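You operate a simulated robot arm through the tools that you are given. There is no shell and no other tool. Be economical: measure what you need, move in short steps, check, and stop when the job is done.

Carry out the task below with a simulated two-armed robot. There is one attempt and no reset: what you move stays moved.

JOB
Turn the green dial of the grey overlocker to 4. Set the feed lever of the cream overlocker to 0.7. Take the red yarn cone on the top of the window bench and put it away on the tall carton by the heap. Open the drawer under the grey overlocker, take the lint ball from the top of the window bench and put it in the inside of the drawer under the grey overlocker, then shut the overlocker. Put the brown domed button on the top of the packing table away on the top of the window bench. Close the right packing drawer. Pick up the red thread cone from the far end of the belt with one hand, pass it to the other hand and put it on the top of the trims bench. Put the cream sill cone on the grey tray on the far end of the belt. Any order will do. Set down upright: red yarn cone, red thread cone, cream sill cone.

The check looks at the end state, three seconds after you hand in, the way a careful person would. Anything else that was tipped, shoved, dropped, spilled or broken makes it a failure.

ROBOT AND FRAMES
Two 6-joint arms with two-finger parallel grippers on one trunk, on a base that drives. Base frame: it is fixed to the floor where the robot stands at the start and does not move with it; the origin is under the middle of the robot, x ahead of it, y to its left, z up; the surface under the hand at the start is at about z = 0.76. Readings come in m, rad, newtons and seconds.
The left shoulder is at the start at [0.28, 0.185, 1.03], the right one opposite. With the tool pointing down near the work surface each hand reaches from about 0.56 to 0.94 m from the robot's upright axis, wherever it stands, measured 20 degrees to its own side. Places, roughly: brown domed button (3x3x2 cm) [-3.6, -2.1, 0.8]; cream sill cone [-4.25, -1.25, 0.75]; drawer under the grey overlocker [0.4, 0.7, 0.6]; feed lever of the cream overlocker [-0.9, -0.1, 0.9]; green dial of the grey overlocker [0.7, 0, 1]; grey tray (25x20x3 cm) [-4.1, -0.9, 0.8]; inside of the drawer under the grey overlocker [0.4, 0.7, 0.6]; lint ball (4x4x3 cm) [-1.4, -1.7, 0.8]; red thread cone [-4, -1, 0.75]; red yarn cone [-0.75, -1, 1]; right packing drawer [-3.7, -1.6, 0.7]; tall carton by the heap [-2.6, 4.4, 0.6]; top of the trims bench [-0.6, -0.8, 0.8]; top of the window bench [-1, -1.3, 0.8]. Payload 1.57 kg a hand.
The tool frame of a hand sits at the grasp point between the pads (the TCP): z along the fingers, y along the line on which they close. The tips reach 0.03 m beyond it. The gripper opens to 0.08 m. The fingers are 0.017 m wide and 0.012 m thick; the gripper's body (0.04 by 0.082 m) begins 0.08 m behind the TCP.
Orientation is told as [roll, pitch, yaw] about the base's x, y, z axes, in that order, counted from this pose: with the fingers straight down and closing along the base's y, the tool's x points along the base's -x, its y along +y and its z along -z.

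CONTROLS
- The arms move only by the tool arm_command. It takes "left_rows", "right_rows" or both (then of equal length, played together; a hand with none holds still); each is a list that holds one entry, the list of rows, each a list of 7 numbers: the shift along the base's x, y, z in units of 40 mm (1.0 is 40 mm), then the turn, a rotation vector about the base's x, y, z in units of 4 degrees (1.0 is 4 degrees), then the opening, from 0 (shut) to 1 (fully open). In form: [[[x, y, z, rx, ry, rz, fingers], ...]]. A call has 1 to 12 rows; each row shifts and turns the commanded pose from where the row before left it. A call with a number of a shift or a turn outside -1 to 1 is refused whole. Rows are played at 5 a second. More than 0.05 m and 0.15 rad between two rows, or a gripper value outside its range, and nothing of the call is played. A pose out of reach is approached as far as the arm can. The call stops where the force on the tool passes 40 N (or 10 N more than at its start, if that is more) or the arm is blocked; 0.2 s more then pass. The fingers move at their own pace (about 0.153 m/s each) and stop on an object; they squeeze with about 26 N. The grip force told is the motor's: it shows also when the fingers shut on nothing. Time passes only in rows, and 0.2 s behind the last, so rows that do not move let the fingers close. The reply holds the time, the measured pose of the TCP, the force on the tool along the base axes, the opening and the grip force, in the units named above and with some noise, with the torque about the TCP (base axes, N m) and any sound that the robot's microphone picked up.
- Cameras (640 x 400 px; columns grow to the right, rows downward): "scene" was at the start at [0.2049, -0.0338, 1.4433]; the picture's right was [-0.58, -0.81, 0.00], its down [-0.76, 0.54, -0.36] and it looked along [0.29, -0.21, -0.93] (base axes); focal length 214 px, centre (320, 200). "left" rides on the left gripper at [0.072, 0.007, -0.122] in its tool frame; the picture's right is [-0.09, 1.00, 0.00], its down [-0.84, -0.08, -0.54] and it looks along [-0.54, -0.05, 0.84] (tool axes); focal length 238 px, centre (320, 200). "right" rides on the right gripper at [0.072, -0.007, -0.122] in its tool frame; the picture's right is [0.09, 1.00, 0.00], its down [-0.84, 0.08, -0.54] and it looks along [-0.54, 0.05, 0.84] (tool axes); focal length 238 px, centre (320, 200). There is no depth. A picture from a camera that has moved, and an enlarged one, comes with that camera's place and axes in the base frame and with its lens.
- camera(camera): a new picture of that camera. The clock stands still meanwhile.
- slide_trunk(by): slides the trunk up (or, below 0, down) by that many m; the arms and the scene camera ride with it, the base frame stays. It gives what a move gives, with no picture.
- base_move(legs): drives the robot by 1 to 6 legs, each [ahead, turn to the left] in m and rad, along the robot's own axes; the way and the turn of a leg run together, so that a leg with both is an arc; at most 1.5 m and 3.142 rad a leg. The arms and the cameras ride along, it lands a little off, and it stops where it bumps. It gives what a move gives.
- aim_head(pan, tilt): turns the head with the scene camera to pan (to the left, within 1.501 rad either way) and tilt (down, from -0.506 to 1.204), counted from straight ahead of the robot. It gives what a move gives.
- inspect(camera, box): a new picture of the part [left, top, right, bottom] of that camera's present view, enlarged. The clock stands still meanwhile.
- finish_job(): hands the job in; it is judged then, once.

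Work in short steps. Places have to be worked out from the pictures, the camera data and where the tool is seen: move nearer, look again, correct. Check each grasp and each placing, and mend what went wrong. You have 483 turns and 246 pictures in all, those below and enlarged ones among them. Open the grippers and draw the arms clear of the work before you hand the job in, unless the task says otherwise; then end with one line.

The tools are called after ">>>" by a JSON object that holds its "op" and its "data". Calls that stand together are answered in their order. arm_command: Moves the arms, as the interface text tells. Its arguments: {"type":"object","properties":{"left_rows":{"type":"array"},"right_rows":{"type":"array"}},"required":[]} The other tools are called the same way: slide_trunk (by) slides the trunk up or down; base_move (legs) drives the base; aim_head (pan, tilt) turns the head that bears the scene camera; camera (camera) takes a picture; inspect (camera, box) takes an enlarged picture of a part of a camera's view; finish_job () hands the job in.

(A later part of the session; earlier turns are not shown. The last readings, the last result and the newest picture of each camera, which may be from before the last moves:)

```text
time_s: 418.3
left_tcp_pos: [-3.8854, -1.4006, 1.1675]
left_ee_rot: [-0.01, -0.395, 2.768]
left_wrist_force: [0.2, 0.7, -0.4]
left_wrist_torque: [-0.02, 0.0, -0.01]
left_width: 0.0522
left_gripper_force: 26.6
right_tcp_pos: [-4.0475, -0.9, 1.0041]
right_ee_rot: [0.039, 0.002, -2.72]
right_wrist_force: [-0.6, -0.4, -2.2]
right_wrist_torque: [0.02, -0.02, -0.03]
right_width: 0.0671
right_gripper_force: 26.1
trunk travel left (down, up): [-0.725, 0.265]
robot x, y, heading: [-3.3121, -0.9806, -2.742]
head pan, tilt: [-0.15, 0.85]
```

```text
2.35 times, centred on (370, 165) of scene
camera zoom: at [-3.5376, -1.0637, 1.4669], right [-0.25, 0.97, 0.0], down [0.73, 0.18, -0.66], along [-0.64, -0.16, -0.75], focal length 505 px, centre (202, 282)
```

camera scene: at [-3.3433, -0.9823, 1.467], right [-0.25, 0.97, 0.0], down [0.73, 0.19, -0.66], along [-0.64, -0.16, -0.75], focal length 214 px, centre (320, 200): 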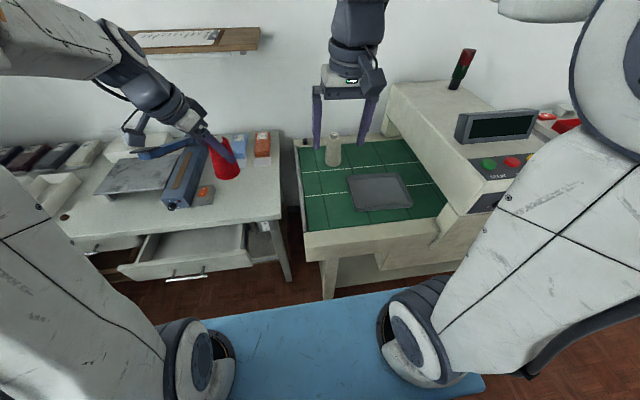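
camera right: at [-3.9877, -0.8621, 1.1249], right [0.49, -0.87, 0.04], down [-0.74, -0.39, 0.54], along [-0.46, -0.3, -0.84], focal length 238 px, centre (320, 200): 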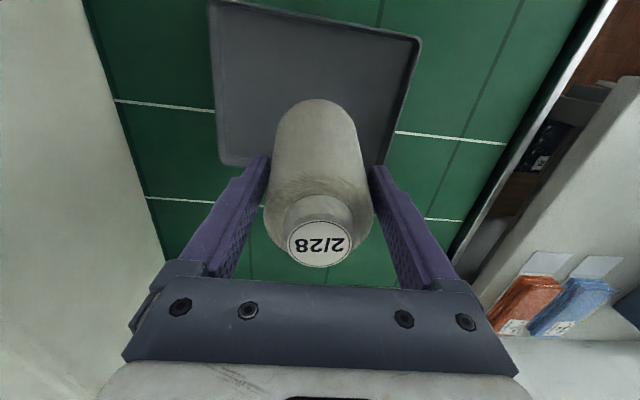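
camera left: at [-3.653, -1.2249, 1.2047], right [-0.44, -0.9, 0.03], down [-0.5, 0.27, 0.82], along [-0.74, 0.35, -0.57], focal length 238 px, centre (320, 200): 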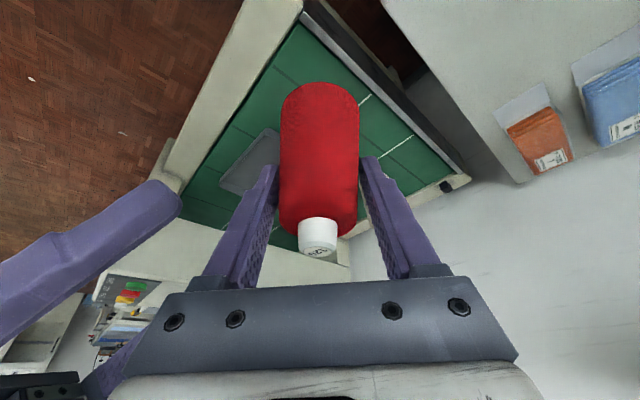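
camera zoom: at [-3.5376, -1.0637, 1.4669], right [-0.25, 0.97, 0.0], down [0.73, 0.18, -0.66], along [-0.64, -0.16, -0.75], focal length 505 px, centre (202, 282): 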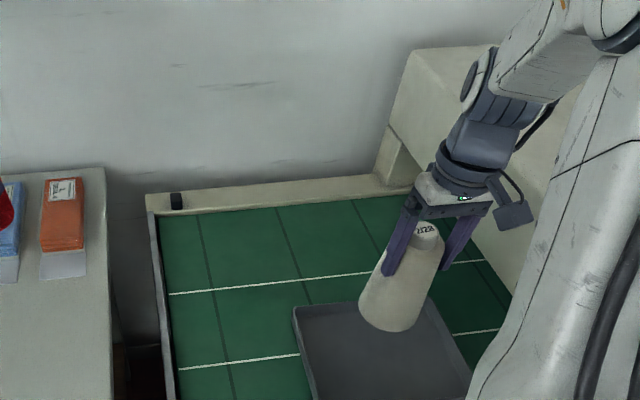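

The landing spot is about 2 cm beyond the tray's middle; I shift back slightly and lower.

>>> {"op": "arm_command", "data": {"right_rows": [[[0.4, 0.25, -0.5, 0, 0, 0, 0.4], [0, 0, -0.6, 0, 0, 0, 0.4], [0, 0, -0.6, 0, 0, 0, 0.4], [0, 0, -0.3, 0, 0, 0, 0.4]]]}}

>>> {"op": "arm_command", "data": {"right_rows": [[[0, 0, -0.1, 0, 0, 0, 0.4], [0, 0, -0.1, 0, 0, 0, 0.4]]]}}

>>> {"op": "inspect", "data": {"camera": "scene", "box": [290, 120, 470, 270]}}

```text
time_s: 419.3
left_tcp_pos: [-3.887, -1.4005, 1.1688]
left_ee_rot: [-0.01, -0.394, 2.768]
left_wrist_force: [0.7, 0.2, -0.8]
left_wrist_torque: [-0.01, -0.06, 0.02]
left_width: 0.0518
left_gripper_force: 26.2
right_tcp_pos: [-4.0329, -0.8902, 0.922]
right_ee_rot: [0.039, 0.004, -2.722]
right_wrist_force: [0.2, -0.1, -1.9]
right_wrist_torque: [0.01, -0.05, 0.01]
right_width: 0.0671
right_gripper_force: 25.9
trunk travel left (down, up): [-0.725, 0.265]
robot x, y, heading: [-3.3126, -0.9804, -2.743]
head pan, tilt: [-0.15, 0.85]
```

```text
time_s: 419.9
left_tcp_pos: [-3.8862, -1.4012, 1.1672]
left_ee_rot: [-0.01, -0.394, 2.769]
left_wrist_force: [0.5, -0.3, -0.6]
left_wrist_torque: [0.0, -0.03, -0.02]
left_width: 0.0522
left_gripper_force: 26.1
right_tcp_pos: [-4.0328, -0.8909, 0.9149]
right_ee_rot: [0.04, 0.003, -2.721]
right_wrist_force: [-0.3, -0.8, -1.8]
right_wrist_torque: [0.05, -0.06, 0.01]
right_width: 0.0671
right_gripper_force: 26.1
trunk travel left (down, up): [-0.725, 0.265]
robot x, y, heading: [-3.3143, -0.9816, -2.745]
head pan, tilt: [-0.15, 0.85]
```

```text
2.67 times, centred on (380, 195) of scene
camera zoom: at [-3.5375, -1.0636, 1.4669], right [-0.25, 0.97, 0.0], down [0.73, 0.18, -0.66], along [-0.64, -0.16, -0.75], focal length 572 px, centre (160, 213)
```

zoom: 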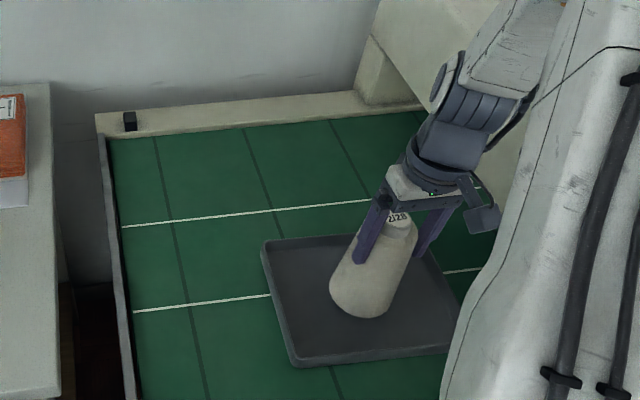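

Almost down. I go on in 3 mm steps until contact.

>>> {"op": "arm_command", "data": {"right_rows": [[[0, 0, -0.08, 0, 0, 0, 0.4], [0, 0, -0.08, 0, 0, 0, 0.4]]]}}

>>> {"op": "arm_command", "data": {"right_rows": [[[0, 0, -0.08, 0, 0, 0, 0.4]]]}}

```text
time_s: 420.5
left_tcp_pos: [-3.885, -1.4008, 1.167]
left_ee_rot: [-0.011, -0.394, 2.768]
left_wrist_force: [0.8, -0.1, -0.8]
left_wrist_torque: [-0.01, 0.0, -0.02]
left_width: 0.0522
left_gripper_force: 25.8
right_tcp_pos: [-4.0326, -0.8892, 0.9083]
right_ee_rot: [0.041, 0.004, -2.72]
right_wrist_force: [-0.4, 0.0, -1.8]
right_wrist_torque: [0.01, 0.0, -0.02]
right_width: 0.0671
right_gripper_force: 26.1
trunk travel left (down, up): [-0.725, 0.265]
robot x, y, heading: [-3.3138, -0.9775, -2.747]
head pan, tilt: [-0.15, 0.85]
```

```text
time_s: 420.9
left_tcp_pos: [-3.8874, -1.4001, 1.1681]
left_ee_rot: [-0.009, -0.393, 2.768]
left_wrist_force: [0.1, 0.4, -1.8]
left_wrist_torque: [-0.01, -0.01, 0.02]
left_width: 0.052
left_gripper_force: 25.8
right_tcp_pos: [-4.0332, -0.89, 0.9058]
right_ee_rot: [0.04, 0.004, -2.719]
right_wrist_force: [-0.2, 0.8, -1.1]
right_wrist_torque: [-0.02, -0.04, 0.02]
right_width: 0.0672
right_gripper_force: 25.8
trunk travel left (down, up): [-0.725, 0.265]
robot x, y, heading: [-3.3135, -0.9808, -2.743]
head pan, tilt: [-0.15, 0.85]
```

>>> {"op": "arm_command", "data": {"right_rows": [[[0, 0, -0.08, 0, 0, 0, 0.4]]]}}

>>> {"op": "arm_command", "data": {"right_rows": [[[0, 0, -0.08, 0, 0, 0, 0.4]]]}}

```text
time_s: 421.3
left_tcp_pos: [-3.886, -1.4007, 1.1679]
left_ee_rot: [-0.01, -0.395, 2.768]
left_wrist_force: [0.3, -0.3, -1.5]
left_wrist_torque: [-0.02, 0.0, 0.0]
left_width: 0.0521
left_gripper_force: 25.5
right_tcp_pos: [-4.0326, -0.8901, 0.903]
right_ee_rot: [0.039, 0.006, -2.721]
right_wrist_force: [2.5, -1.1, 11.4]
right_wrist_torque: [0.15, -0.13, -0.02]
right_width: 0.0672
right_gripper_force: 25.4
trunk travel left (down, up): [-0.725, 0.265]
robot x, y, heading: [-3.3126, -0.9807, -2.747]
head pan, tilt: [-0.15, 0.85]
```

```text
time_s: 421.9
left_tcp_pos: [-3.8851, -1.4008, 1.1688]
left_ee_rot: [-0.008, -0.395, 2.769]
left_wrist_force: [0.1, -0.5, -1.9]
left_wrist_torque: [-0.01, 0.0, -0.01]
left_width: 0.0518
left_gripper_force: 26.5
right_tcp_pos: [-4.0332, -0.8912, 0.9025]
right_ee_rot: [0.041, 0.002, -2.72]
right_wrist_force: [7.5, -1.4, 24.0]
right_wrist_torque: [0.22, -0.26, -0.07]
right_width: 0.0672
right_gripper_force: 26.1
trunk travel left (down, up): [-0.725, 0.265]
robot x, y, heading: [-3.3122, -0.9822, -2.742]
head pan, tilt: [-0.15, 0.85]
stopped in row 1 (right hand): the force on the tool passed its limit at 40 N (the readings are from after the stop); the commanded pose is now the measured one
```

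The cone stands on the tray. I ease up 2 mm, open, and raise straight up.

>>> {"op": "arm_command", "data": {"right_rows": [[[0, 0, 0.05, 0, 0, 0, 0.4], [0, 0, 0, 0, 0, 0, 1], [0, 0, 0, 0, 0, 0, 1], [0, 0, 0.4, 0, 0, 0, 1], [0, 0, 0.9, 0, 0, 0, 1], [0, 0, 0.9, 0, 0, 0, 1], [0, 0, 0.9, 0, 0, 0, 1], [0, 0, 0.9, 0, 0, 0, 1], [0.5, 0, 0.9, 0, 0, 0, 1], [0.5, 0, 0.9, 0, 0, 0, 1]]]}}

>>> {"op": "camera", "data": {"camera": "scene"}}

```text
time_s: 424.1
left_tcp_pos: [-3.886, -1.4006, 1.1689]
left_ee_rot: [-0.009, -0.394, 2.768]
left_wrist_force: [-0.6, 0.0, -1.9]
left_wrist_torque: [0.0, -0.04, 0.02]
left_width: 0.0515
left_gripper_force: 25.7
right_tcp_pos: [-3.9933, -0.8923, 1.1332]
right_ee_rot: [0.04, 0.002, -2.722]
right_wrist_force: [-0.1, -0.1, -0.5]
right_wrist_torque: [0.02, 0.05, -0.01]
right_width: 0.0798
right_gripper_force: 0.0
trunk travel left (down, up): [-0.725, 0.265]
robot x, y, heading: [-3.3118, -0.9817, -2.743]
head pan, tilt: [-0.15, 0.85]
```

```text
93 pictures are left
camera scene: at [-3.5376, -1.0637, 1.4669], right [-0.25, 0.97, 0.0], down [0.73, 0.18, -0.66], along [-0.64, -0.16, -0.75], focal length 214 px, centre (320, 200)
```

scene: 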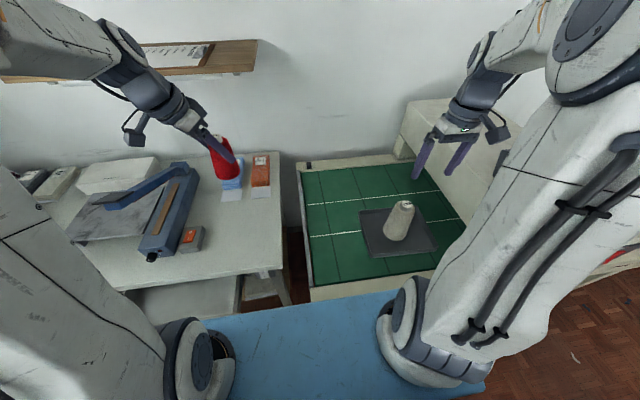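

The cream cone stands upright on the grey tray. Now the packing drawer: I back up 0.2 m and look at it with the scene camera.

>>> {"op": "base_move", "data": {"legs": [[-0.2, 0], [0, 0.3]]}}

>>> {"op": "aim_head", "data": {"pan": 0.15, "tilt": 0.9}}

>>> {"op": "camera", "data": {"camera": "scene"}}

>>> {"op": "camera", "data": {"camera": "right"}}

```text
time_s: 426.6
left_tcp_pos: [-3.5515, -1.4751, 1.1676]
left_ee_rot: [-0.011, -0.395, 3.071]
left_wrist_force: [-0.3, 1.0, -0.9]
left_wrist_torque: [-0.05, -0.03, -0.02]
left_width: 0.0518
left_gripper_force: 26.1
right_tcp_pos: [-3.8043, -1.0206, 1.1326]
right_ee_rot: [0.039, 0.003, -2.418]
right_wrist_force: [-0.4, 0.2, -0.1]
right_wrist_torque: [-0.01, 0.0, 0.01]
right_width: 0.0802
right_gripper_force: 0.1
trunk travel left (down, up): [-0.725, 0.265]
robot x, y, heading: [-3.1305, -0.9025, -2.444]
head pan, tilt: [-0.15, 0.85]
```

```text
time_s: 427.4
left_tcp_pos: [-3.5512, -1.4742, 1.1677]
left_ee_rot: [-0.01, -0.394, 3.07]
left_wrist_force: [-0.6, -0.3, -0.6]
left_wrist_torque: [0.02, 0.01, -0.01]
left_width: 0.0518
left_gripper_force: 25.9
right_tcp_pos: [-3.8035, -1.0207, 1.1335]
right_ee_rot: [0.04, 0.002, -2.419]
right_wrist_force: [0.2, -0.3, 1.0]
right_wrist_torque: [-0.05, 0.0, -0.01]
right_width: 0.0799
right_gripper_force: 0.1
trunk travel left (down, up): [-0.725, 0.265]
robot x, y, heading: [-3.1259, -0.9025, -2.434]
head pan, tilt: [0.15, 0.901]
```

```text
92 pictures are left
camera scene: at [-3.3016, -1.0652, 1.4631], right [-0.75, 0.66, 0.0], down [0.52, 0.59, -0.62], along [-0.41, -0.47, -0.78], focal length 214 px, centre (320, 200)
```

scene: 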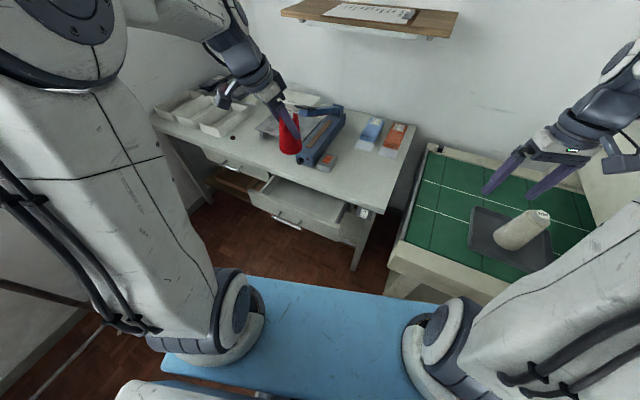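

```text
91 pictures are left
camera right: at [-3.7584, -0.966, 1.2552], right [0.73, -0.69, 0.04], down [-0.59, -0.6, 0.54], along [-0.35, -0.42, -0.84], focal length 238 px, centre (320, 200)
```

right: 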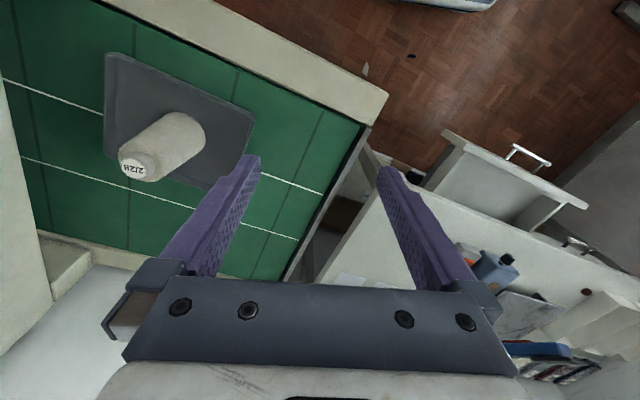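

The drawer's front panel top is at z ≈ 0.69, its right corner at (-3.643, -1.316). I move the left hand with the cone aside and tilt the closed right hand for pushing.

>>> {"op": "arm_command", "data": {"left_rows": [[[0.6, -0.5, 0.3, 0, 0, 0, 0.2], [0.6, -0.5, 0.3, 0, 0, 0, 0.2], [0.6, -0.5, 0.3, 0, 0, 0, 0.2], [0.6, -0.5, 0.3, 0, 0, 0, 0.2], [0.6, -0.5, 0.3, 0, 0, 0, 0.2], [0.6, -0.5, 0.3, 0, 0, 0, 0.2], [0.6, -0.5, 0.3, 0, 0, 0, 0.2], [0.6, -0.5, 0.3, 0, 0, 0, 0.2], [0.6, -0.5, 0.3, 0, 0, 0, 0.2], [0.6, -0.4, 0, 0, 0, 0, 0.2], [0, 0, 0, 0, 0, 0, 0.2], [0, 0, 0, 0, 0, 0, 0.2]]], "right_rows": [[[0, 0, 0, 0, 0, -0.92, 0], [0, 0, 0, 0, 0, -0.92, 0], [0, 0, 0, 0, 0, -0.92, 0], [0, 0, 0, 0, 0, -0.92, 0], [0, 0, 0, 0, 0, -0.92, 0], [0.2, -0.2, 0, -0.39, 0.92, 0, 0], [0.2, -0.2, 0, -0.39, 0.92, 0, 0], [0.2, -0.2, 0, -0.39, 0.92, 0, 0], [0.2, -0.2, 0, -0.39, 0.92, 0, 0], [0.2, -0.2, 0, -0.39, 0.92, 0, 0], [0.2, -0.2, 0, -0.39, 0.92, 0, 0], [0.2, -0.2, 0, -0.39, 0.92, 0, 0]]]}}

>>> {"op": "camera", "data": {"camera": "right"}}

>>> {"op": "camera", "data": {"camera": "scene"}}

```text
time_s: 430.0
left_tcp_pos: [-3.3115, -1.6707, 1.276]
left_ee_rot: [-0.01, -0.394, 3.072]
left_wrist_force: [0.0, 0.8, -1.6]
left_wrist_torque: [0.01, -0.01, 0.01]
left_width: 0.0517
left_gripper_force: 26.1
right_tcp_pos: [-3.7486, -1.0771, 1.134]
right_ee_rot: [0.04, -0.489, -2.742]
right_wrist_force: [-0.6, 0.2, -0.4]
right_wrist_torque: [0.03, 0.01, 0.02]
right_width: 0.0001
right_gripper_force: 20.8
trunk travel left (down, up): [-0.725, 0.265]
robot x, y, heading: [-3.1334, -0.9043, -2.439]
head pan, tilt: [0.15, 0.901]
```

```text
90 pictures are left
camera right: at [-3.6424, -1.0208, 1.2073], right [0.48, -0.88, -0.01], down [-0.42, -0.24, 0.87], along [-0.77, -0.42, -0.49], focal length 238 px, centre (320, 200)
```

right: 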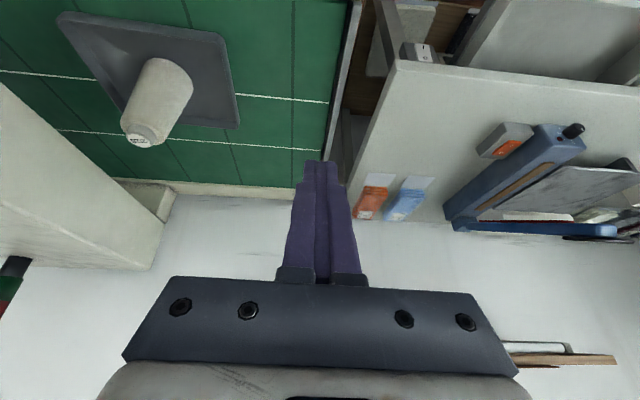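

```text
89 pictures are left
camera scene: at [-3.3016, -1.0653, 1.4631], right [-0.75, 0.66, 0.0], down [0.52, 0.59, -0.62], along [-0.41, -0.47, -0.78], focal length 214 px, centre (320, 200)
```

scene: 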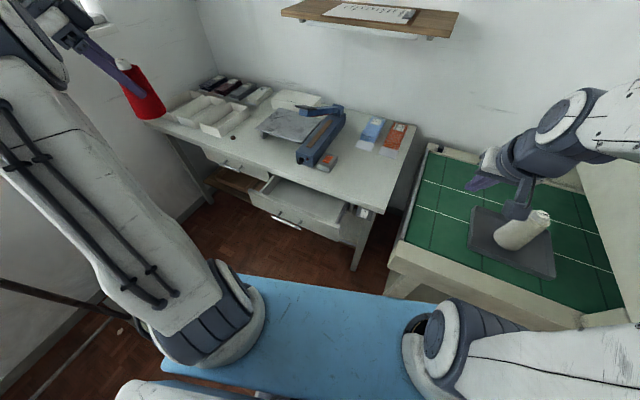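

The cream cone's lean in the picture matches pure perspective, so it is upright. I bring the right hand in front of the drawer.

>>> {"op": "arm_command", "data": {"right_rows": [[[0.62, -0.92, 0, 0, 0, 0, 0], [0.62, -0.92, 0, 0, 0, 0, 0], [0.62, -0.92, -0.4, 0, 0, 0, 0], [0.62, -0.92, -0.4, 0, 0, 0, 0], [0.62, -0.92, -0.4, 0, 0, 0, 0], [0.62, -0.92, -0.4, 0, 0, 0, 0], [0.62, -0.92, -0.4, 0, 0, 0, 0], [0.62, -0.92, -0.4, 0, 0, 0, 0], [0.62, -0.92, -0.4, 0, 0, 0, 0], [0, 0, -0.9, 0, 0, 0, 0], [0, 0, -0.9, 0, 0, 0, 0]]]}}

>>> {"op": "camera", "data": {"camera": "right"}}

```text
time_s: 432.4
left_tcp_pos: [-3.3115, -1.6707, 1.2765]
left_ee_rot: [-0.01, -0.395, 3.071]
left_wrist_force: [-0.4, 0.7, -1.6]
left_wrist_torque: [0.03, 0.0, -0.02]
left_width: 0.0513
left_gripper_force: 26.2
right_tcp_pos: [-3.5253, -1.4077, 0.9496]
right_ee_rot: [0.042, -0.488, -2.741]
right_wrist_force: [-0.3, -0.6, 0.2]
right_wrist_torque: [-0.02, 0.01, -0.01]
right_width: 0.0001
right_gripper_force: 21.3
trunk travel left (down, up): [-0.725, 0.265]
robot x, y, heading: [-3.1338, -0.8989, -2.437]
head pan, tilt: [0.15, 0.901]
```

```text
88 pictures are left
camera right: at [-3.419, -1.3508, 1.0229], right [0.48, -0.88, -0.01], down [-0.42, -0.24, 0.87], along [-0.77, -0.42, -0.49], focal length 238 px, centre (320, 200)
```

right: 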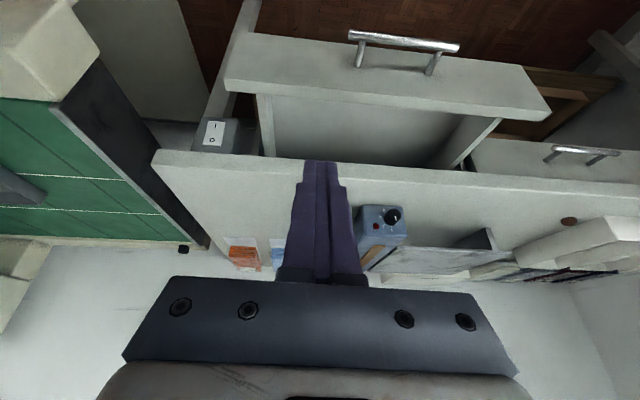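

The point straight below is just in front of the drawer panel. I lower to panel height.

>>> {"op": "arm_command", "data": {"right_rows": [[[0, 0, -0.95, 0, 0, 0, 0], [0, 0, -0.95, 0, 0, 0, 0], [0, 0, -0.95, 0, 0, 0, 0], [0, 0, -0.95, 0, 0, 0, 0], [0, 0, -0.95, 0, 0, 0, 0], [0, 0, -0.95, 0, 0, 0, 0], [0, 0, -0.95, 0, 0, 0, 0]]]}}

>>> {"op": "camera", "data": {"camera": "right"}}

```text
time_s: 434.0
left_tcp_pos: [-3.311, -1.6719, 1.2765]
left_ee_rot: [-0.013, -0.393, 3.069]
left_wrist_force: [0.6, 0.3, -1.2]
left_wrist_torque: [0.0, -0.02, 0.02]
left_width: 0.0516
left_gripper_force: 25.9
right_tcp_pos: [-3.5258, -1.407, 0.6828]
right_ee_rot: [0.042, -0.487, -2.739]
right_wrist_force: [0.0, -0.3, 1.0]
right_wrist_torque: [0.02, -0.01, 0.01]
right_width: 0.0001
right_gripper_force: 21.7
trunk travel left (down, up): [-0.725, 0.265]
robot x, y, heading: [-3.1293, -0.8995, -2.438]
head pan, tilt: [0.15, 0.901]
```

```text
87 pictures are left
camera right: at [-3.419, -1.3511, 0.757], right [0.48, -0.88, -0.01], down [-0.42, -0.24, 0.87], along [-0.77, -0.42, -0.49], focal length 238 px, centre (320, 200)
```

right: 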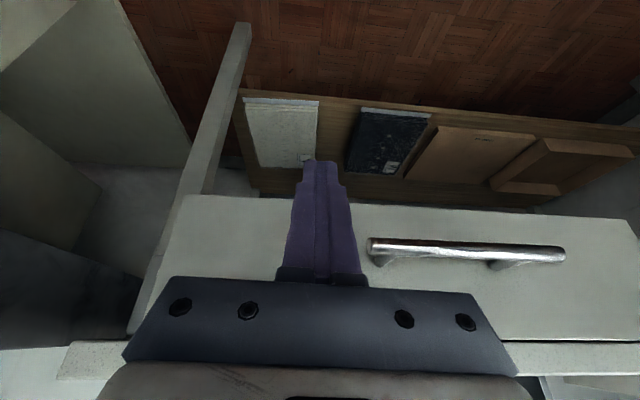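

From this view the panel spans z ≈ 0.66–0.76. I raise 4.5 cm to its middle, then push it in.

>>> {"op": "arm_command", "data": {"right_rows": [[[0, 0, 0.6, 0, 0, 0, 0], [0, 0, 0.55, 0, 0, 0, 0], [-0.46, -0.195, 0, 0, 0, 0, 0], [-0.46, -0.195, 0, 0, 0, 0, 0], [-0.46, -0.195, 0, 0, 0, 0, 0], [-0.46, -0.195, 0, 0, 0, 0, 0], [-0.46, -0.195, 0, 0, 0, 0, 0], [-0.46, -0.195, 0, 0, 0, 0, 0]]]}}

>>> {"op": "camera", "data": {"camera": "right"}}

```text
time_s: 435.8
left_tcp_pos: [-3.3115, -1.6699, 1.2759]
left_ee_rot: [-0.009, -0.394, 3.071]
left_wrist_force: [0.0, 0.0, -1.3]
left_wrist_torque: [0.0, -0.01, 0.0]
left_width: 0.0517
left_gripper_force: 26.6
right_tcp_pos: [-3.6366, -1.4549, 0.73]
right_ee_rot: [0.04, -0.486, -2.739]
right_wrist_force: [0.7, -0.4, -0.3]
right_wrist_torque: [0.02, 0.01, 0.01]
right_width: 0.0
right_gripper_force: 21.8
trunk travel left (down, up): [-0.725, 0.265]
robot x, y, heading: [-3.127, -0.9096, -2.441]
head pan, tilt: [0.15, 0.901]
```

```text
86 pictures are left
camera right: at [-3.5298, -1.3983, 0.8039], right [0.48, -0.88, -0.01], down [-0.42, -0.24, 0.87], along [-0.77, -0.42, -0.49], focal length 238 px, centre (320, 200)
```

right: 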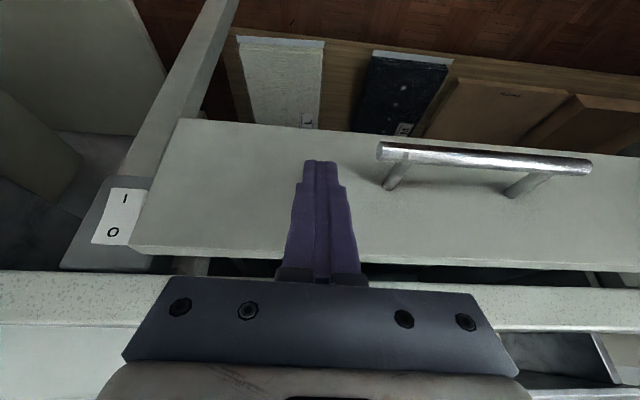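

The drawer is moving in. I push on until force rises.

>>> {"op": "arm_command", "data": {"right_rows": [[[-0.46, -0.195, 0, 0, 0, 0, 0], [-0.46, -0.195, 0, 0, 0, 0, 0], [-0.46, -0.195, 0, 0, 0, 0, 0], [-0.23, -0.1, 0, 0, 0, 0, 0], [-0.23, -0.1, 0, 0, 0, 0, 0]]]}}

>>> {"op": "camera", "data": {"camera": "right"}}

```text
time_s: 437.0
left_tcp_pos: [-3.3115, -1.6708, 1.2757]
left_ee_rot: [-0.01, -0.395, 3.071]
left_wrist_force: [0.4, 0.5, -0.8]
left_wrist_torque: [-0.01, 0.01, -0.02]
left_width: 0.0516
left_gripper_force: 26.0
right_tcp_pos: [-3.7091, -1.4859, 0.729]
right_ee_rot: [0.04, -0.486, -2.739]
right_wrist_force: [1.6, 1.2, 1.8]
right_wrist_torque: [0.03, -0.03, -0.01]
right_width: 0.0
right_gripper_force: 21.2
trunk travel left (down, up): [-0.725, 0.265]
robot x, y, heading: [-3.1303, -0.9043, -2.442]
head pan, tilt: [0.15, 0.901]
```

```text
85 pictures are left
camera right: at [-3.6026, -1.4294, 0.8033], right [0.48, -0.88, -0.01], down [-0.42, -0.24, 0.87], along [-0.77, -0.42, -0.49], focal length 238 px, centre (320, 200)
```

right: 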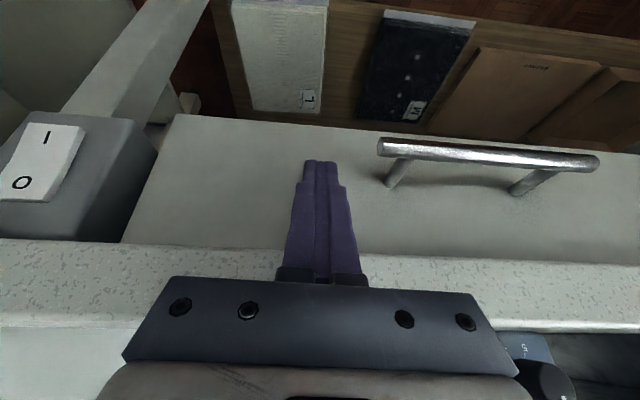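

>>> {"op": "arm_command", "data": {"right_rows": [[[-0.12, -0.05, 0, 0, 0, 0, 0], [-0.12, -0.05, 0, 0, 0, 0, 0], [-0.12, -0.05, 0, 0, 0, 0, 0]]]}}

>>> {"op": "camera", "data": {"camera": "scene"}}

```text
time_s: 437.5
left_tcp_pos: [-3.3097, -1.6707, 1.2754]
left_ee_rot: [-0.011, -0.394, 3.073]
left_wrist_force: [1.1, -0.1, -1.6]
left_wrist_torque: [0.04, 0.0, 0.02]
left_width: 0.0516
left_gripper_force: 25.8
right_tcp_pos: [-3.709, -1.4874, 0.7267]
right_ee_rot: [0.035, -0.479, -2.733]
right_wrist_force: [8.6, 3.7, 4.3]
right_wrist_torque: [0.06, -0.19, 0.01]
right_width: 0.0
right_gripper_force: 21.2
trunk travel left (down, up): [-0.725, 0.265]
robot x, y, heading: [-3.1301, -0.9061, -2.436]
head pan, tilt: [0.15, 0.901]
stopped in row 2 (right hand): the force on the tool passed its limit at 46 N (the readings are from after the stop); the commanded pose is now the measured one
```

```text
84 pictures are left
camera scene: at [-3.3006, -1.065, 1.4631], right [-0.75, 0.66, 0.0], down [0.52, 0.59, -0.62], along [-0.41, -0.47, -0.78], focal length 214 px, centre (320, 200)
```

scene: 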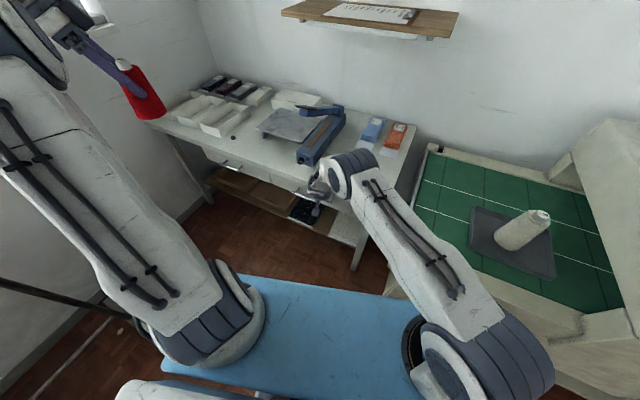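

The right packing drawer is shut. I back the right hand out and raise it, then bring the left hand to the front centre.

>>> {"op": "arm_command", "data": {"right_rows": [[[0.6, 0.25, 0.1, 0, 0, 0, 0], [0.6, 0.25, 0.3, 0, 0, 0, 0], [0.3, 0.1, 0.9, 0, 0, 0, 0], [0, 0, 0.95, 0, 0, 0, 0.5], [0, 0, 0.95, 0.39, -0.92, 0, 1], [0, 0, 0.95, 0.39, -0.92, 0, 1], [0, 0, 0.95, 0.39, -0.92, 0, 1], [0, 0, 0.95, 0.39, -0.92, 0, 1], [-0.2, 0.4, 0.9, 0.39, -0.92, 0, 1], [-0.4, 0.6, 0.7, 0.39, -0.92, 0, 1], [-0.6, 0.7, 0.5, 0.39, -0.92, 0, 1], [-0.7, 0.7, 0.3, 0, 0, 0, 1]]]}}

>>> {"op": "arm_command", "data": {"right_rows": [[[-0.7, 0.7, 0, 0, 0, 0, 1], [-0.7, 0.7, 0, 0, 0, 0, 1], [-0.7, 0.7, 0, 0, 0, 0, 1], [-0.3, 0.5, 0, 0, 0, 0, 1], [0, 0, 0, 0, 0, 0, 1], [0, 0, 0, 0, 0, 0, 1], [0, 0, 0, 0, 0, 0, 1]]], "left_rows": [[[-0.7, 0.65, 0, 0, 0, 0, 0.2], [-0.7, 0.65, 0, 0, 0, 0, 0.2], [-0.7, 0.65, 0, 0, 0, 0, 0.2], [-0.7, 0.65, 0, 0, 0, 0, 0.2], [-0.7, 0.65, 0, 0, 0, 0, 0.2], [-0.7, 0.65, 0, 0, 0, 0, 0.2], [-0.7, 0.65, 0, 0, 0, 0, 0.2]]]}}

>>> {"op": "camera", "data": {"camera": "scene"}}

```text
time_s: 440.1
left_tcp_pos: [-3.3113, -1.6704, 1.2759]
left_ee_rot: [-0.01, -0.394, 3.071]
left_wrist_force: [-0.5, -0.9, -1.8]
left_wrist_torque: [0.0, 0.01, 0.04]
left_width: 0.0514
left_gripper_force: 26.0
right_tcp_pos: [-3.7239, -1.3671, 1.0644]
right_ee_rot: [0.039, 0.01, -2.733]
right_wrist_force: [-0.1, -0.9, 0.5]
right_wrist_torque: [0.05, -0.02, -0.01]
right_width: 0.0802
right_gripper_force: 0.1
trunk travel left (down, up): [-0.725, 0.265]
robot x, y, heading: [-3.1271, -0.8999, -2.44]
head pan, tilt: [0.15, 0.901]
```

```text
time_s: 441.7
left_tcp_pos: [-3.5055, -1.49, 1.2758]
left_ee_rot: [-0.01, -0.394, 3.072]
left_wrist_force: [-0.2, -0.8, -0.2]
left_wrist_torque: [0.03, 0.0, 0.0]
left_width: 0.0514
left_gripper_force: 25.8
right_tcp_pos: [-3.8208, -1.2637, 1.0669]
right_ee_rot: [0.039, 0.01, -2.735]
right_wrist_force: [-0.2, -0.1, 0.1]
right_wrist_torque: [0.05, -0.02, 0.02]
right_width: 0.0799
right_gripper_force: 0.0
trunk travel left (down, up): [-0.725, 0.265]
robot x, y, heading: [-3.1273, -0.9045, -2.439]
head pan, tilt: [0.15, 0.901]
```

```text
83 pictures are left
camera scene: at [-3.3011, -1.0653, 1.4631], right [-0.75, 0.66, 0.0], down [0.52, 0.59, -0.62], along [-0.41, -0.47, -0.78], focal length 214 px, centre (320, 200)
```

scene: 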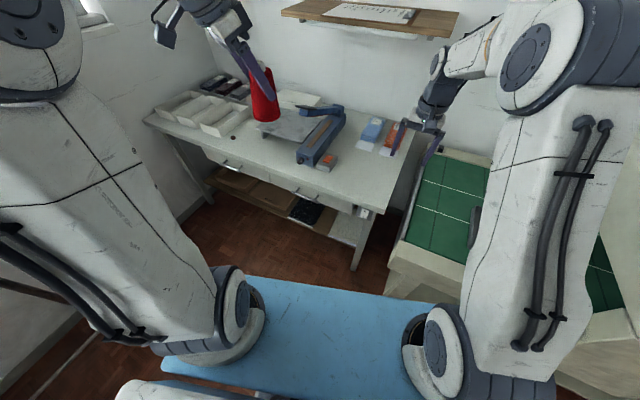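

Both packing drawers are closed. I manoeuvre so the right hand can reach the brown button at about (-3.59, -2.115).

>>> {"op": "arm_command", "data": {"right_rows": [[[0, 0, 0.9, 0, 0, 0, 1], [0, 0, 0.9, 0, 0, 0, 1], [0, 0, 0.9, 0, 0, 0, 1]]]}}

>>> {"op": "base_move", "data": {"legs": [[0, 0.69], [0.45, 0], [0, -0.15]]}}

>>> {"op": "aim_head", "data": {"pan": -0.2, "tilt": 0.8}}

>>> {"op": "camera", "data": {"camera": "scene"}}

>>> {"op": "camera", "data": {"camera": "right"}}

```text
time_s: 442.5
left_tcp_pos: [-3.5057, -1.4883, 1.2752]
left_ee_rot: [-0.012, -0.394, 3.071]
left_wrist_force: [-0.1, 0.5, -1.2]
left_wrist_torque: [-0.04, -0.01, -0.01]
left_width: 0.0513
left_gripper_force: 25.3
right_tcp_pos: [-3.821, -1.2628, 1.173]
right_ee_rot: [0.037, 0.008, -2.736]
right_wrist_force: [0.7, 0.4, -0.5]
right_wrist_torque: [0.01, 0.02, -0.01]
right_width: 0.0798
right_gripper_force: 0.1
trunk travel left (down, up): [-0.725, 0.265]
robot x, y, heading: [-3.1264, -0.8995, -2.442]
head pan, tilt: [0.15, 0.901]
```

```text
time_s: 447.8
left_tcp_pos: [-3.225, -2.0458, 1.2748]
left_ee_rot: [-0.01, -0.396, -2.669]
left_wrist_force: [1.3, 0.5, -2.0]
left_wrist_torque: [0.01, 0.03, 0.01]
left_width: 0.0511
left_gripper_force: 25.7
right_tcp_pos: [-3.6137, -2.0149, 1.1725]
right_ee_rot: [0.037, 0.007, -2.192]
right_wrist_force: [0.6, 0.2, 0.0]
right_wrist_torque: [-0.03, -0.03, -0.01]
right_width: 0.0802
right_gripper_force: 0.1
trunk travel left (down, up): [-0.725, 0.265]
robot x, y, heading: [-3.2063, -1.3469, -1.895]
head pan, tilt: [0.15, 0.901]
```

```text
time_s: 448.6
left_tcp_pos: [-3.2269, -2.0467, 1.2753]
left_ee_rot: [-0.01, -0.395, -2.669]
left_wrist_force: [-0.2, -0.9, -0.9]
left_wrist_torque: [0.02, 0.0, -0.01]
left_width: 0.051
left_gripper_force: 25.5
right_tcp_pos: [-3.6137, -2.0148, 1.1733]
right_ee_rot: [0.039, 0.008, -2.192]
right_wrist_force: [1.0, -0.4, 0.2]
right_wrist_torque: [0.04, -0.01, 0.01]
right_width: 0.0799
right_gripper_force: 0.1
trunk travel left (down, up): [-0.725, 0.265]
robot x, y, heading: [-3.2052, -1.3467, -1.895]
head pan, tilt: [-0.201, 0.799]
```

```text
82 pictures are left
camera scene: at [-3.2987, -1.5722, 1.471], right [-0.87, 0.5, 0.0], down [0.36, 0.62, -0.7], along [-0.35, -0.6, -0.72], focal length 214 px, centre (320, 200)
```

scene: 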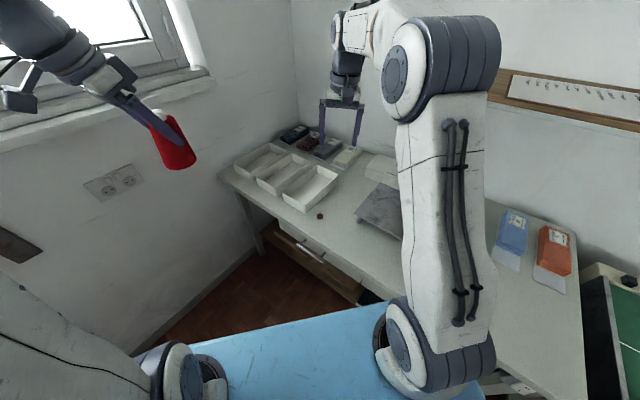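

```text
81 pictures are left
camera right: at [-3.582, -1.9522, 1.2949], right [0.86, -0.5, 0.04], down [-0.44, -0.72, 0.54], along [-0.24, -0.48, -0.84], focal length 238 px, centre (320, 200)
```

right: 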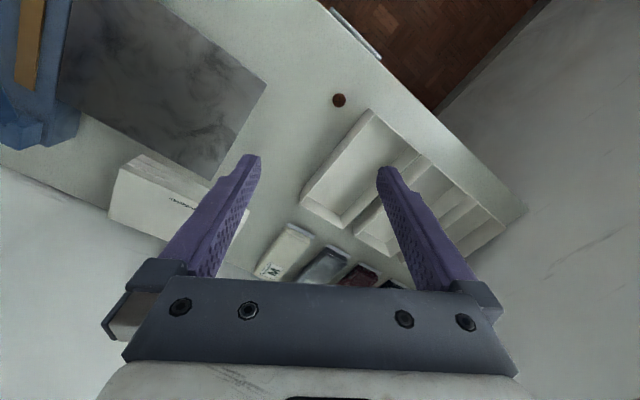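

The button is at (-3.578, -2.057) on the table (z ≈ 0.78). I descend over it with the fingers opened to 56 mm to clear the box beside it.

>>> {"op": "arm_command", "data": {"right_rows": [[[0.15, -0.18, -0.9, 0, 0, 0, 0.7], [0.15, -0.18, -0.9, 0, 0, 0, 0.7], [0.15, -0.18, -0.9, 0, 0, 0, 0.7], [0.15, -0.18, -0.9, 0, 0, 0, 0.7], [0.15, -0.18, -0.9, 0, 0, 0, 0.7], [0.15, -0.18, -0.9, 0, 0, 0, 0.7]]]}}

>>> {"op": "camera", "data": {"camera": "right"}}

```text
time_s: 450.0
left_tcp_pos: [-3.2261, -2.0449, 1.276]
left_ee_rot: [-0.01, -0.396, -2.67]
left_wrist_force: [0.8, -0.3, -1.1]
left_wrist_torque: [0.01, 0.0, 0.0]
left_width: 0.0509
left_gripper_force: 26.3
right_tcp_pos: [-3.5783, -2.0569, 0.9563]
right_ee_rot: [0.039, 0.009, -2.191]
right_wrist_force: [0.0, 0.4, 0.2]
right_wrist_torque: [-0.04, 0.03, 0.04]
right_width: 0.0559
right_gripper_force: 0.1
trunk travel left (down, up): [-0.725, 0.265]
robot x, y, heading: [-3.2083, -1.3476, -1.893]
head pan, tilt: [-0.201, 0.799]
```

```text
80 pictures are left
camera right: at [-3.5463, -1.9944, 1.078], right [0.86, -0.5, 0.04], down [-0.44, -0.72, 0.54], along [-0.24, -0.48, -0.84], focal length 238 px, centre (320, 200)
```

right: 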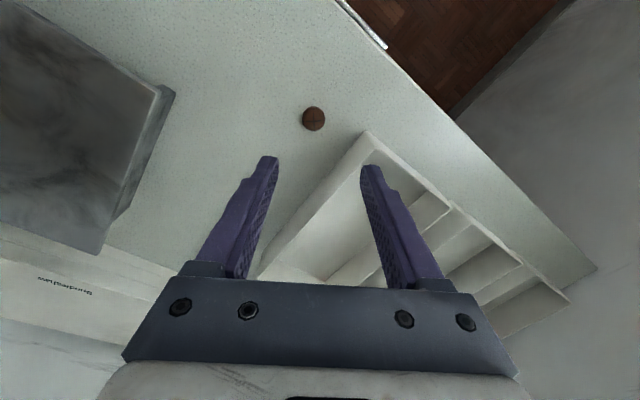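

The button lies right beneath. I descend until just above the table.

>>> {"op": "arm_command", "data": {"right_rows": [[[0, 0, -0.9, 0, 0, 0, 0.7], [0, 0, -0.9, 0, 0, 0, 0.7], [0, 0, -0.9, 0, 0, 0, 0.7], [0, 0, -0.4, 0, 0, 0, 0.7], [0, 0, -0.2, 0, 0, 0, 0.7], [0, 0, -0.15, 0, 0, 0, 0.7]]]}}

>>> {"op": "camera", "data": {"camera": "right"}}

```text
time_s: 451.2
left_tcp_pos: [-3.2256, -2.0432, 1.2755]
left_ee_rot: [-0.01, -0.394, -2.669]
left_wrist_force: [-0.9, 0.8, -0.1]
left_wrist_torque: [-0.02, 0.01, 0.01]
left_width: 0.0508
left_gripper_force: 25.9
right_tcp_pos: [-3.5795, -2.0584, 0.8313]
right_ee_rot: [0.042, 0.007, -2.193]
right_wrist_force: [4.2, 9.0, 20.9]
right_wrist_torque: [0.75, 0.55, -0.44]
right_width: 0.0575
right_gripper_force: 1.1
trunk travel left (down, up): [-0.725, 0.265]
robot x, y, heading: [-3.2098, -1.3503, -1.895]
head pan, tilt: [-0.201, 0.799]
stopped in row 6 (right hand): the force on the tool passed its limit at 49 N (the readings are from after the stop); the commanded pose is now the measured one
```

```text
79 pictures are left
camera right: at [-3.5457, -1.9949, 0.9536], right [0.86, -0.51, 0.04], down [-0.45, -0.72, 0.54], along [-0.24, -0.48, -0.84], focal length 238 px, centre (320, 200)
```

right: 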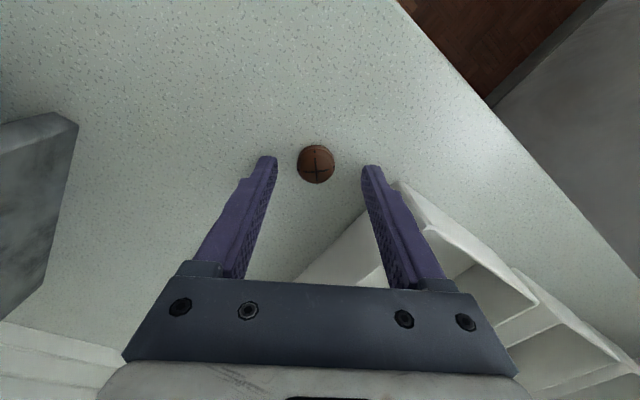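

The tips touched the table with the button between them. I rise 4 mm and close.

>>> {"op": "arm_command", "data": {"right_rows": [[[0, 0, 0.1, 0, 0, 0, 0.7], [0, 0, 0, 0, 0, 0, 0.15], [0, 0, 0, 0, 0, 0, 0.15], [0, 0, 0, 0, 0, 0, 0.15]]]}}

>>> {"op": "arm_command", "data": {"right_rows": [[[0, 0, 0.5, 0, 0, 0, 0.15], [0, 0, 0.9, 0, 0, 0, 0.15]]]}}

>>> {"op": "camera", "data": {"camera": "right"}}

```text
time_s: 452.2
left_tcp_pos: [-3.2267, -2.0455, 1.2745]
left_ee_rot: [-0.011, -0.396, -2.668]
left_wrist_force: [-0.9, -0.3, -2.2]
left_wrist_torque: [0.02, -0.01, 0.0]
left_width: 0.0511
left_gripper_force: 26.1
right_tcp_pos: [-3.5793, -2.0598, 0.8328]
right_ee_rot: [0.041, 0.008, -2.193]
right_wrist_force: [0.9, 0.4, -0.2]
right_wrist_torque: [0.0, -0.01, 0.02]
right_width: 0.023
right_gripper_force: 26.2
trunk travel left (down, up): [-0.725, 0.265]
robot x, y, heading: [-3.2121, -1.3484, -1.899]
head pan, tilt: [-0.201, 0.799]
```

```text
time_s: 452.8
left_tcp_pos: [-3.2268, -2.0454, 1.275]
left_ee_rot: [-0.009, -0.396, -2.667]
left_wrist_force: [-0.3, -0.4, -1.3]
left_wrist_torque: [-0.02, 0.0, -0.01]
left_width: 0.0507
left_gripper_force: 25.4
right_tcp_pos: [-3.5779, -2.0586, 0.8886]
right_ee_rot: [0.04, 0.007, -2.193]
right_wrist_force: [-0.4, 0.4, 0.3]
right_wrist_torque: [0.02, 0.0, 0.06]
right_width: 0.0231
right_gripper_force: 25.9
trunk travel left (down, up): [-0.725, 0.265]
robot x, y, heading: [-3.2037, -1.3475, -1.901]
head pan, tilt: [-0.201, 0.799]
```

```text
78 pictures are left
camera right: at [-3.5458, -1.9966, 1.0109], right [0.86, -0.5, 0.04], down [-0.44, -0.72, 0.54], along [-0.24, -0.48, -0.84], focal length 238 px, centre (320, 200)
```

right: 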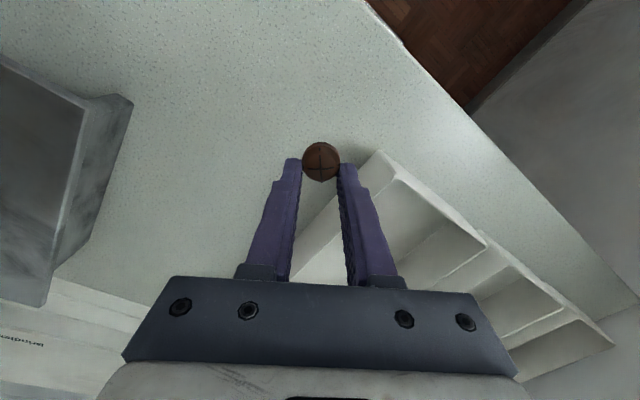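

The button is held. I raise it, then reverse out past the cart toward the inside of the L.

>>> {"op": "arm_command", "data": {"right_rows": [[[0, 0, 0.95, 0, 0, 0, 0.2], [0, 0, 0.95, 0, 0, 0, 0.2], [0, 0, 0.95, 0, 0, 0, 0.2], [0, 0, 0.95, 0, 0, 0, 0.2], [0, 0, 0.95, 0, 0, 0, 0.2], [0, 0, 0.95, 0, 0, 0, 0.2], [0, 0, 0.95, 0, 0, 0, 0.2], [0.2, 0.4, 0.5, 0, 0, 0, 0.2], [0.2, 0.4, 0.4, 0, 0, 0, 0.2]]]}}

>>> {"op": "base_move", "data": {"legs": [[0, -0.88], [-0.85, 0], [0, 0.2], [-0.47, 0]]}}

>>> {"op": "inspect", "data": {"camera": "right", "box": [240, 110, 400, 210]}}

```text
time_s: 454.8
left_tcp_pos: [-3.2266, -2.046, 1.2754]
left_ee_rot: [-0.011, -0.394, -2.669]
left_wrist_force: [-1.0, 0.6, -0.9]
left_wrist_torque: [0.01, -0.01, 0.0]
left_width: 0.0506
left_gripper_force: 26.6
right_tcp_pos: [-3.5608, -2.0259, 1.1902]
right_ee_rot: [0.04, 0.007, -2.192]
right_wrist_force: [-0.2, 0.1, -0.9]
right_wrist_torque: [0.0, 0.0, -0.02]
right_width: 0.0231
right_gripper_force: 26.4
trunk travel left (down, up): [-0.725, 0.265]
robot x, y, heading: [-3.2077, -1.3461, -1.896]
head pan, tilt: [-0.201, 0.799]
```

```text
time_s: 464.8
left_tcp_pos: [-2.468, -1.3259, 1.2753]
left_ee_rot: [-0.011, -0.395, 2.931]
left_wrist_force: [-0.3, -0.5, -0.7]
left_wrist_torque: [-0.02, 0.0, 0.0]
left_width: 0.0503
left_gripper_force: 26.3
right_tcp_pos: [-2.7164, -1.0995, 1.1905]
right_ee_rot: [0.04, 0.009, -2.878]
right_wrist_force: [-0.8, -0.5, 0.8]
right_wrist_torque: [0.01, -0.02, -0.02]
right_width: 0.0228
right_gripper_force: 26.1
trunk travel left (down, up): [-0.725, 0.265]
robot x, y, heading: [-2.0122, -0.8022, -2.577]
head pan, tilt: [-0.201, 0.799]
```

```text
4.00 times, centred on (320, 160) of right
camera zoom: at [-2.6514, -1.0707, 1.3126], right [0.35, -0.94, 0.04], down [-0.8, -0.27, 0.54], along [-0.49, -0.22, -0.84], focal length 953 px, centre (320, 360)
```

zoom: 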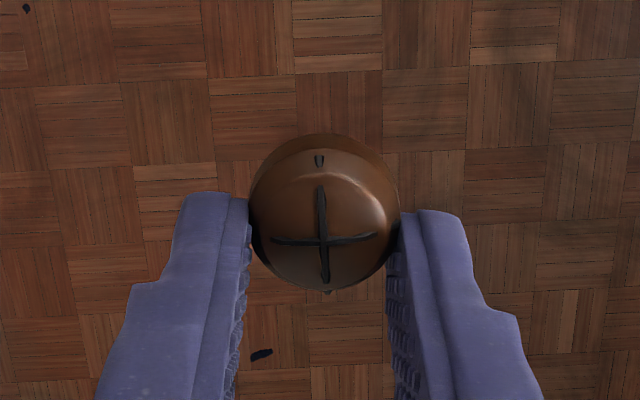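

The button is firmly held. I reverse into the L's inside and turn to face its corner.

>>> {"op": "base_move", "data": {"legs": [[0, -0.17], [-0.59, 0], [0, 1.2]]}}

>>> {"op": "base_move", "data": {"legs": [[0, 0.92]]}}

>>> {"op": "aim_head", "data": {"pan": 0, "tilt": 0.75}}

>>> {"op": "camera", "data": {"camera": "scene"}}

```text
time_s: 471.8
left_tcp_pos: [-1.2539, -1.2406, 1.2755]
left_ee_rot: [-0.01, -0.394, -2.322]
left_wrist_force: [-0.2, 0.5, -0.8]
left_wrist_torque: [0.02, 0.01, -0.03]
left_width: 0.0503
left_gripper_force: 25.9
right_tcp_pos: [-1.5761, -1.3374, 1.189]
right_ee_rot: [0.041, 0.007, -1.845]
right_wrist_force: [-0.1, 0.3, -0.7]
right_wrist_torque: [0.01, 0.02, 0.0]
right_width: 0.023
right_gripper_force: 26.1
trunk travel left (down, up): [-0.725, 0.265]
robot x, y, heading: [-1.4714, -0.5773, -1.548]
head pan, tilt: [-0.201, 0.799]
```

```text
time_s: 474.6
left_tcp_pos: [-0.8103, -0.804, 1.2739]
left_ee_rot: [-0.01, -0.394, -1.397]
left_wrist_force: [-0.5, -0.1, -1.6]
left_wrist_torque: [0.02, -0.03, 0.0]
left_width: 0.0498
left_gripper_force: 26.6
right_tcp_pos: [-0.9289, -1.1183, 1.1912]
right_ee_rot: [0.04, 0.005, -0.921]
right_wrist_force: [-0.3, -0.5, -0.8]
right_wrist_torque: [-0.05, 0.01, 0.03]
right_width: 0.0231
right_gripper_force: 25.6
trunk travel left (down, up): [-0.725, 0.265]
robot x, y, heading: [-1.4695, -0.5817, -0.622]
head pan, tilt: [-0.201, 0.799]
```

```text
time_s: 475.3
left_tcp_pos: [-0.8111, -0.8042, 1.2743]
left_ee_rot: [-0.011, -0.395, -1.398]
left_wrist_force: [0.7, -0.6, -1.0]
left_wrist_torque: [-0.01, 0.01, 0.0]
left_width: 0.05
left_gripper_force: 25.7
right_tcp_pos: [-0.9276, -1.1188, 1.1903]
right_ee_rot: [0.038, 0.007, -0.921]
right_wrist_force: [0.4, -0.7, 0.0]
right_wrist_torque: [0.0, 0.02, 0.02]
right_width: 0.0232
right_gripper_force: 26.0
trunk travel left (down, up): [-0.725, 0.265]
robot x, y, heading: [-1.4695, -0.5777, -0.618]
head pan, tilt: [0.0, 0.75]
```

```text
76 pictures are left
camera scene: at [-1.2736, -0.7215, 1.475], right [-0.58, -0.81, 0.0], down [-0.55, 0.4, -0.73], along [0.59, -0.43, -0.68], focal length 214 px, centre (320, 200)
```

scene: 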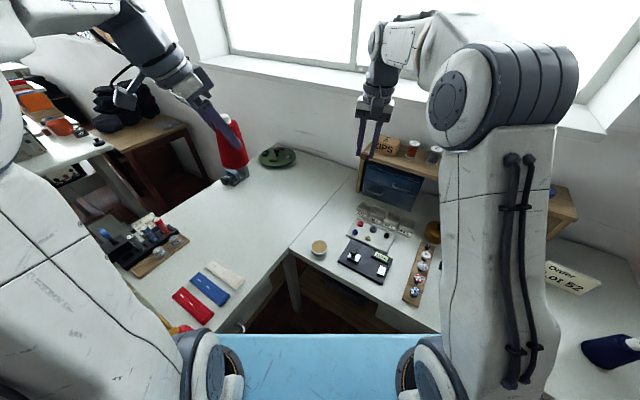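

I see the free area on the trims bench right of the tapes; target (-0.74, -0.775). I move the left hand over it and lower to z ≈ 1.0.

>>> {"op": "arm_command", "data": {"left_rows": [[[0.25, 0.1, -0.9, 0, 0, 0, 0.2], [0.25, 0.1, -0.9, 0, 0, 0, 0.2], [0.25, 0.1, -0.9, 0, 0, 0, 0.2], [0.25, 0.1, -0.9, 0, 0, 0, 0.2], [0.25, 0.1, -0.9, 0, 0, 0, 0.2], [0.25, 0.1, -0.9, 0, 0, 0, 0.2], [0.25, 0.1, -0.9, 0, 0, 0, 0.2]]]}}

>>> {"op": "camera", "data": {"camera": "left"}}

>>> {"op": "camera", "data": {"camera": "scene"}}

```text
time_s: 476.9
left_tcp_pos: [-0.7418, -0.7758, 1.0235]
left_ee_rot: [-0.01, -0.394, -1.4]
left_wrist_force: [-0.7, 0.4, -0.2]
left_wrist_torque: [0.01, -0.03, -0.02]
left_width: 0.0498
left_gripper_force: 26.5
right_tcp_pos: [-0.9291, -1.119, 1.1914]
right_ee_rot: [0.04, 0.008, -0.921]
right_wrist_force: [0.6, -0.4, -0.4]
right_wrist_torque: [-0.01, -0.03, -0.01]
right_width: 0.023
right_gripper_force: 25.9
trunk travel left (down, up): [-0.725, 0.265]
robot x, y, heading: [-1.467, -0.5768, -0.622]
head pan, tilt: [0.0, 0.75]
```

```text
75 pictures are left
camera left: at [-0.7531, -0.6631, 1.1079], right [1.0, 0.08, 0.03], down [0.03, -0.57, 0.82], along [0.08, -0.82, -0.57], focal length 238 px, centre (320, 200)
```

left: 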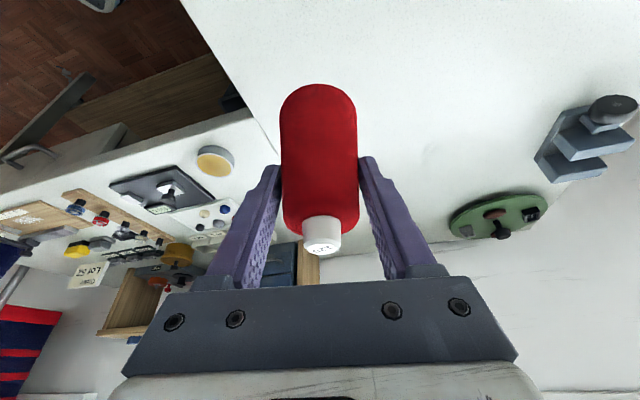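

```text
74 pictures are left
camera scene: at [-1.2737, -0.7214, 1.475], right [-0.58, -0.81, 0.0], down [-0.55, 0.4, -0.73], along [0.59, -0.43, -0.68], focal length 214 px, centre (320, 200)
```

scene: 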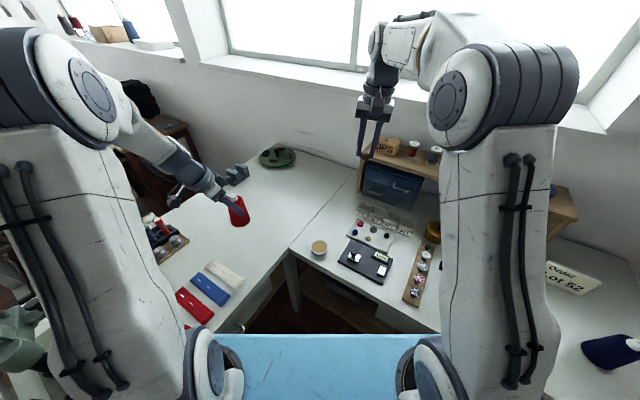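

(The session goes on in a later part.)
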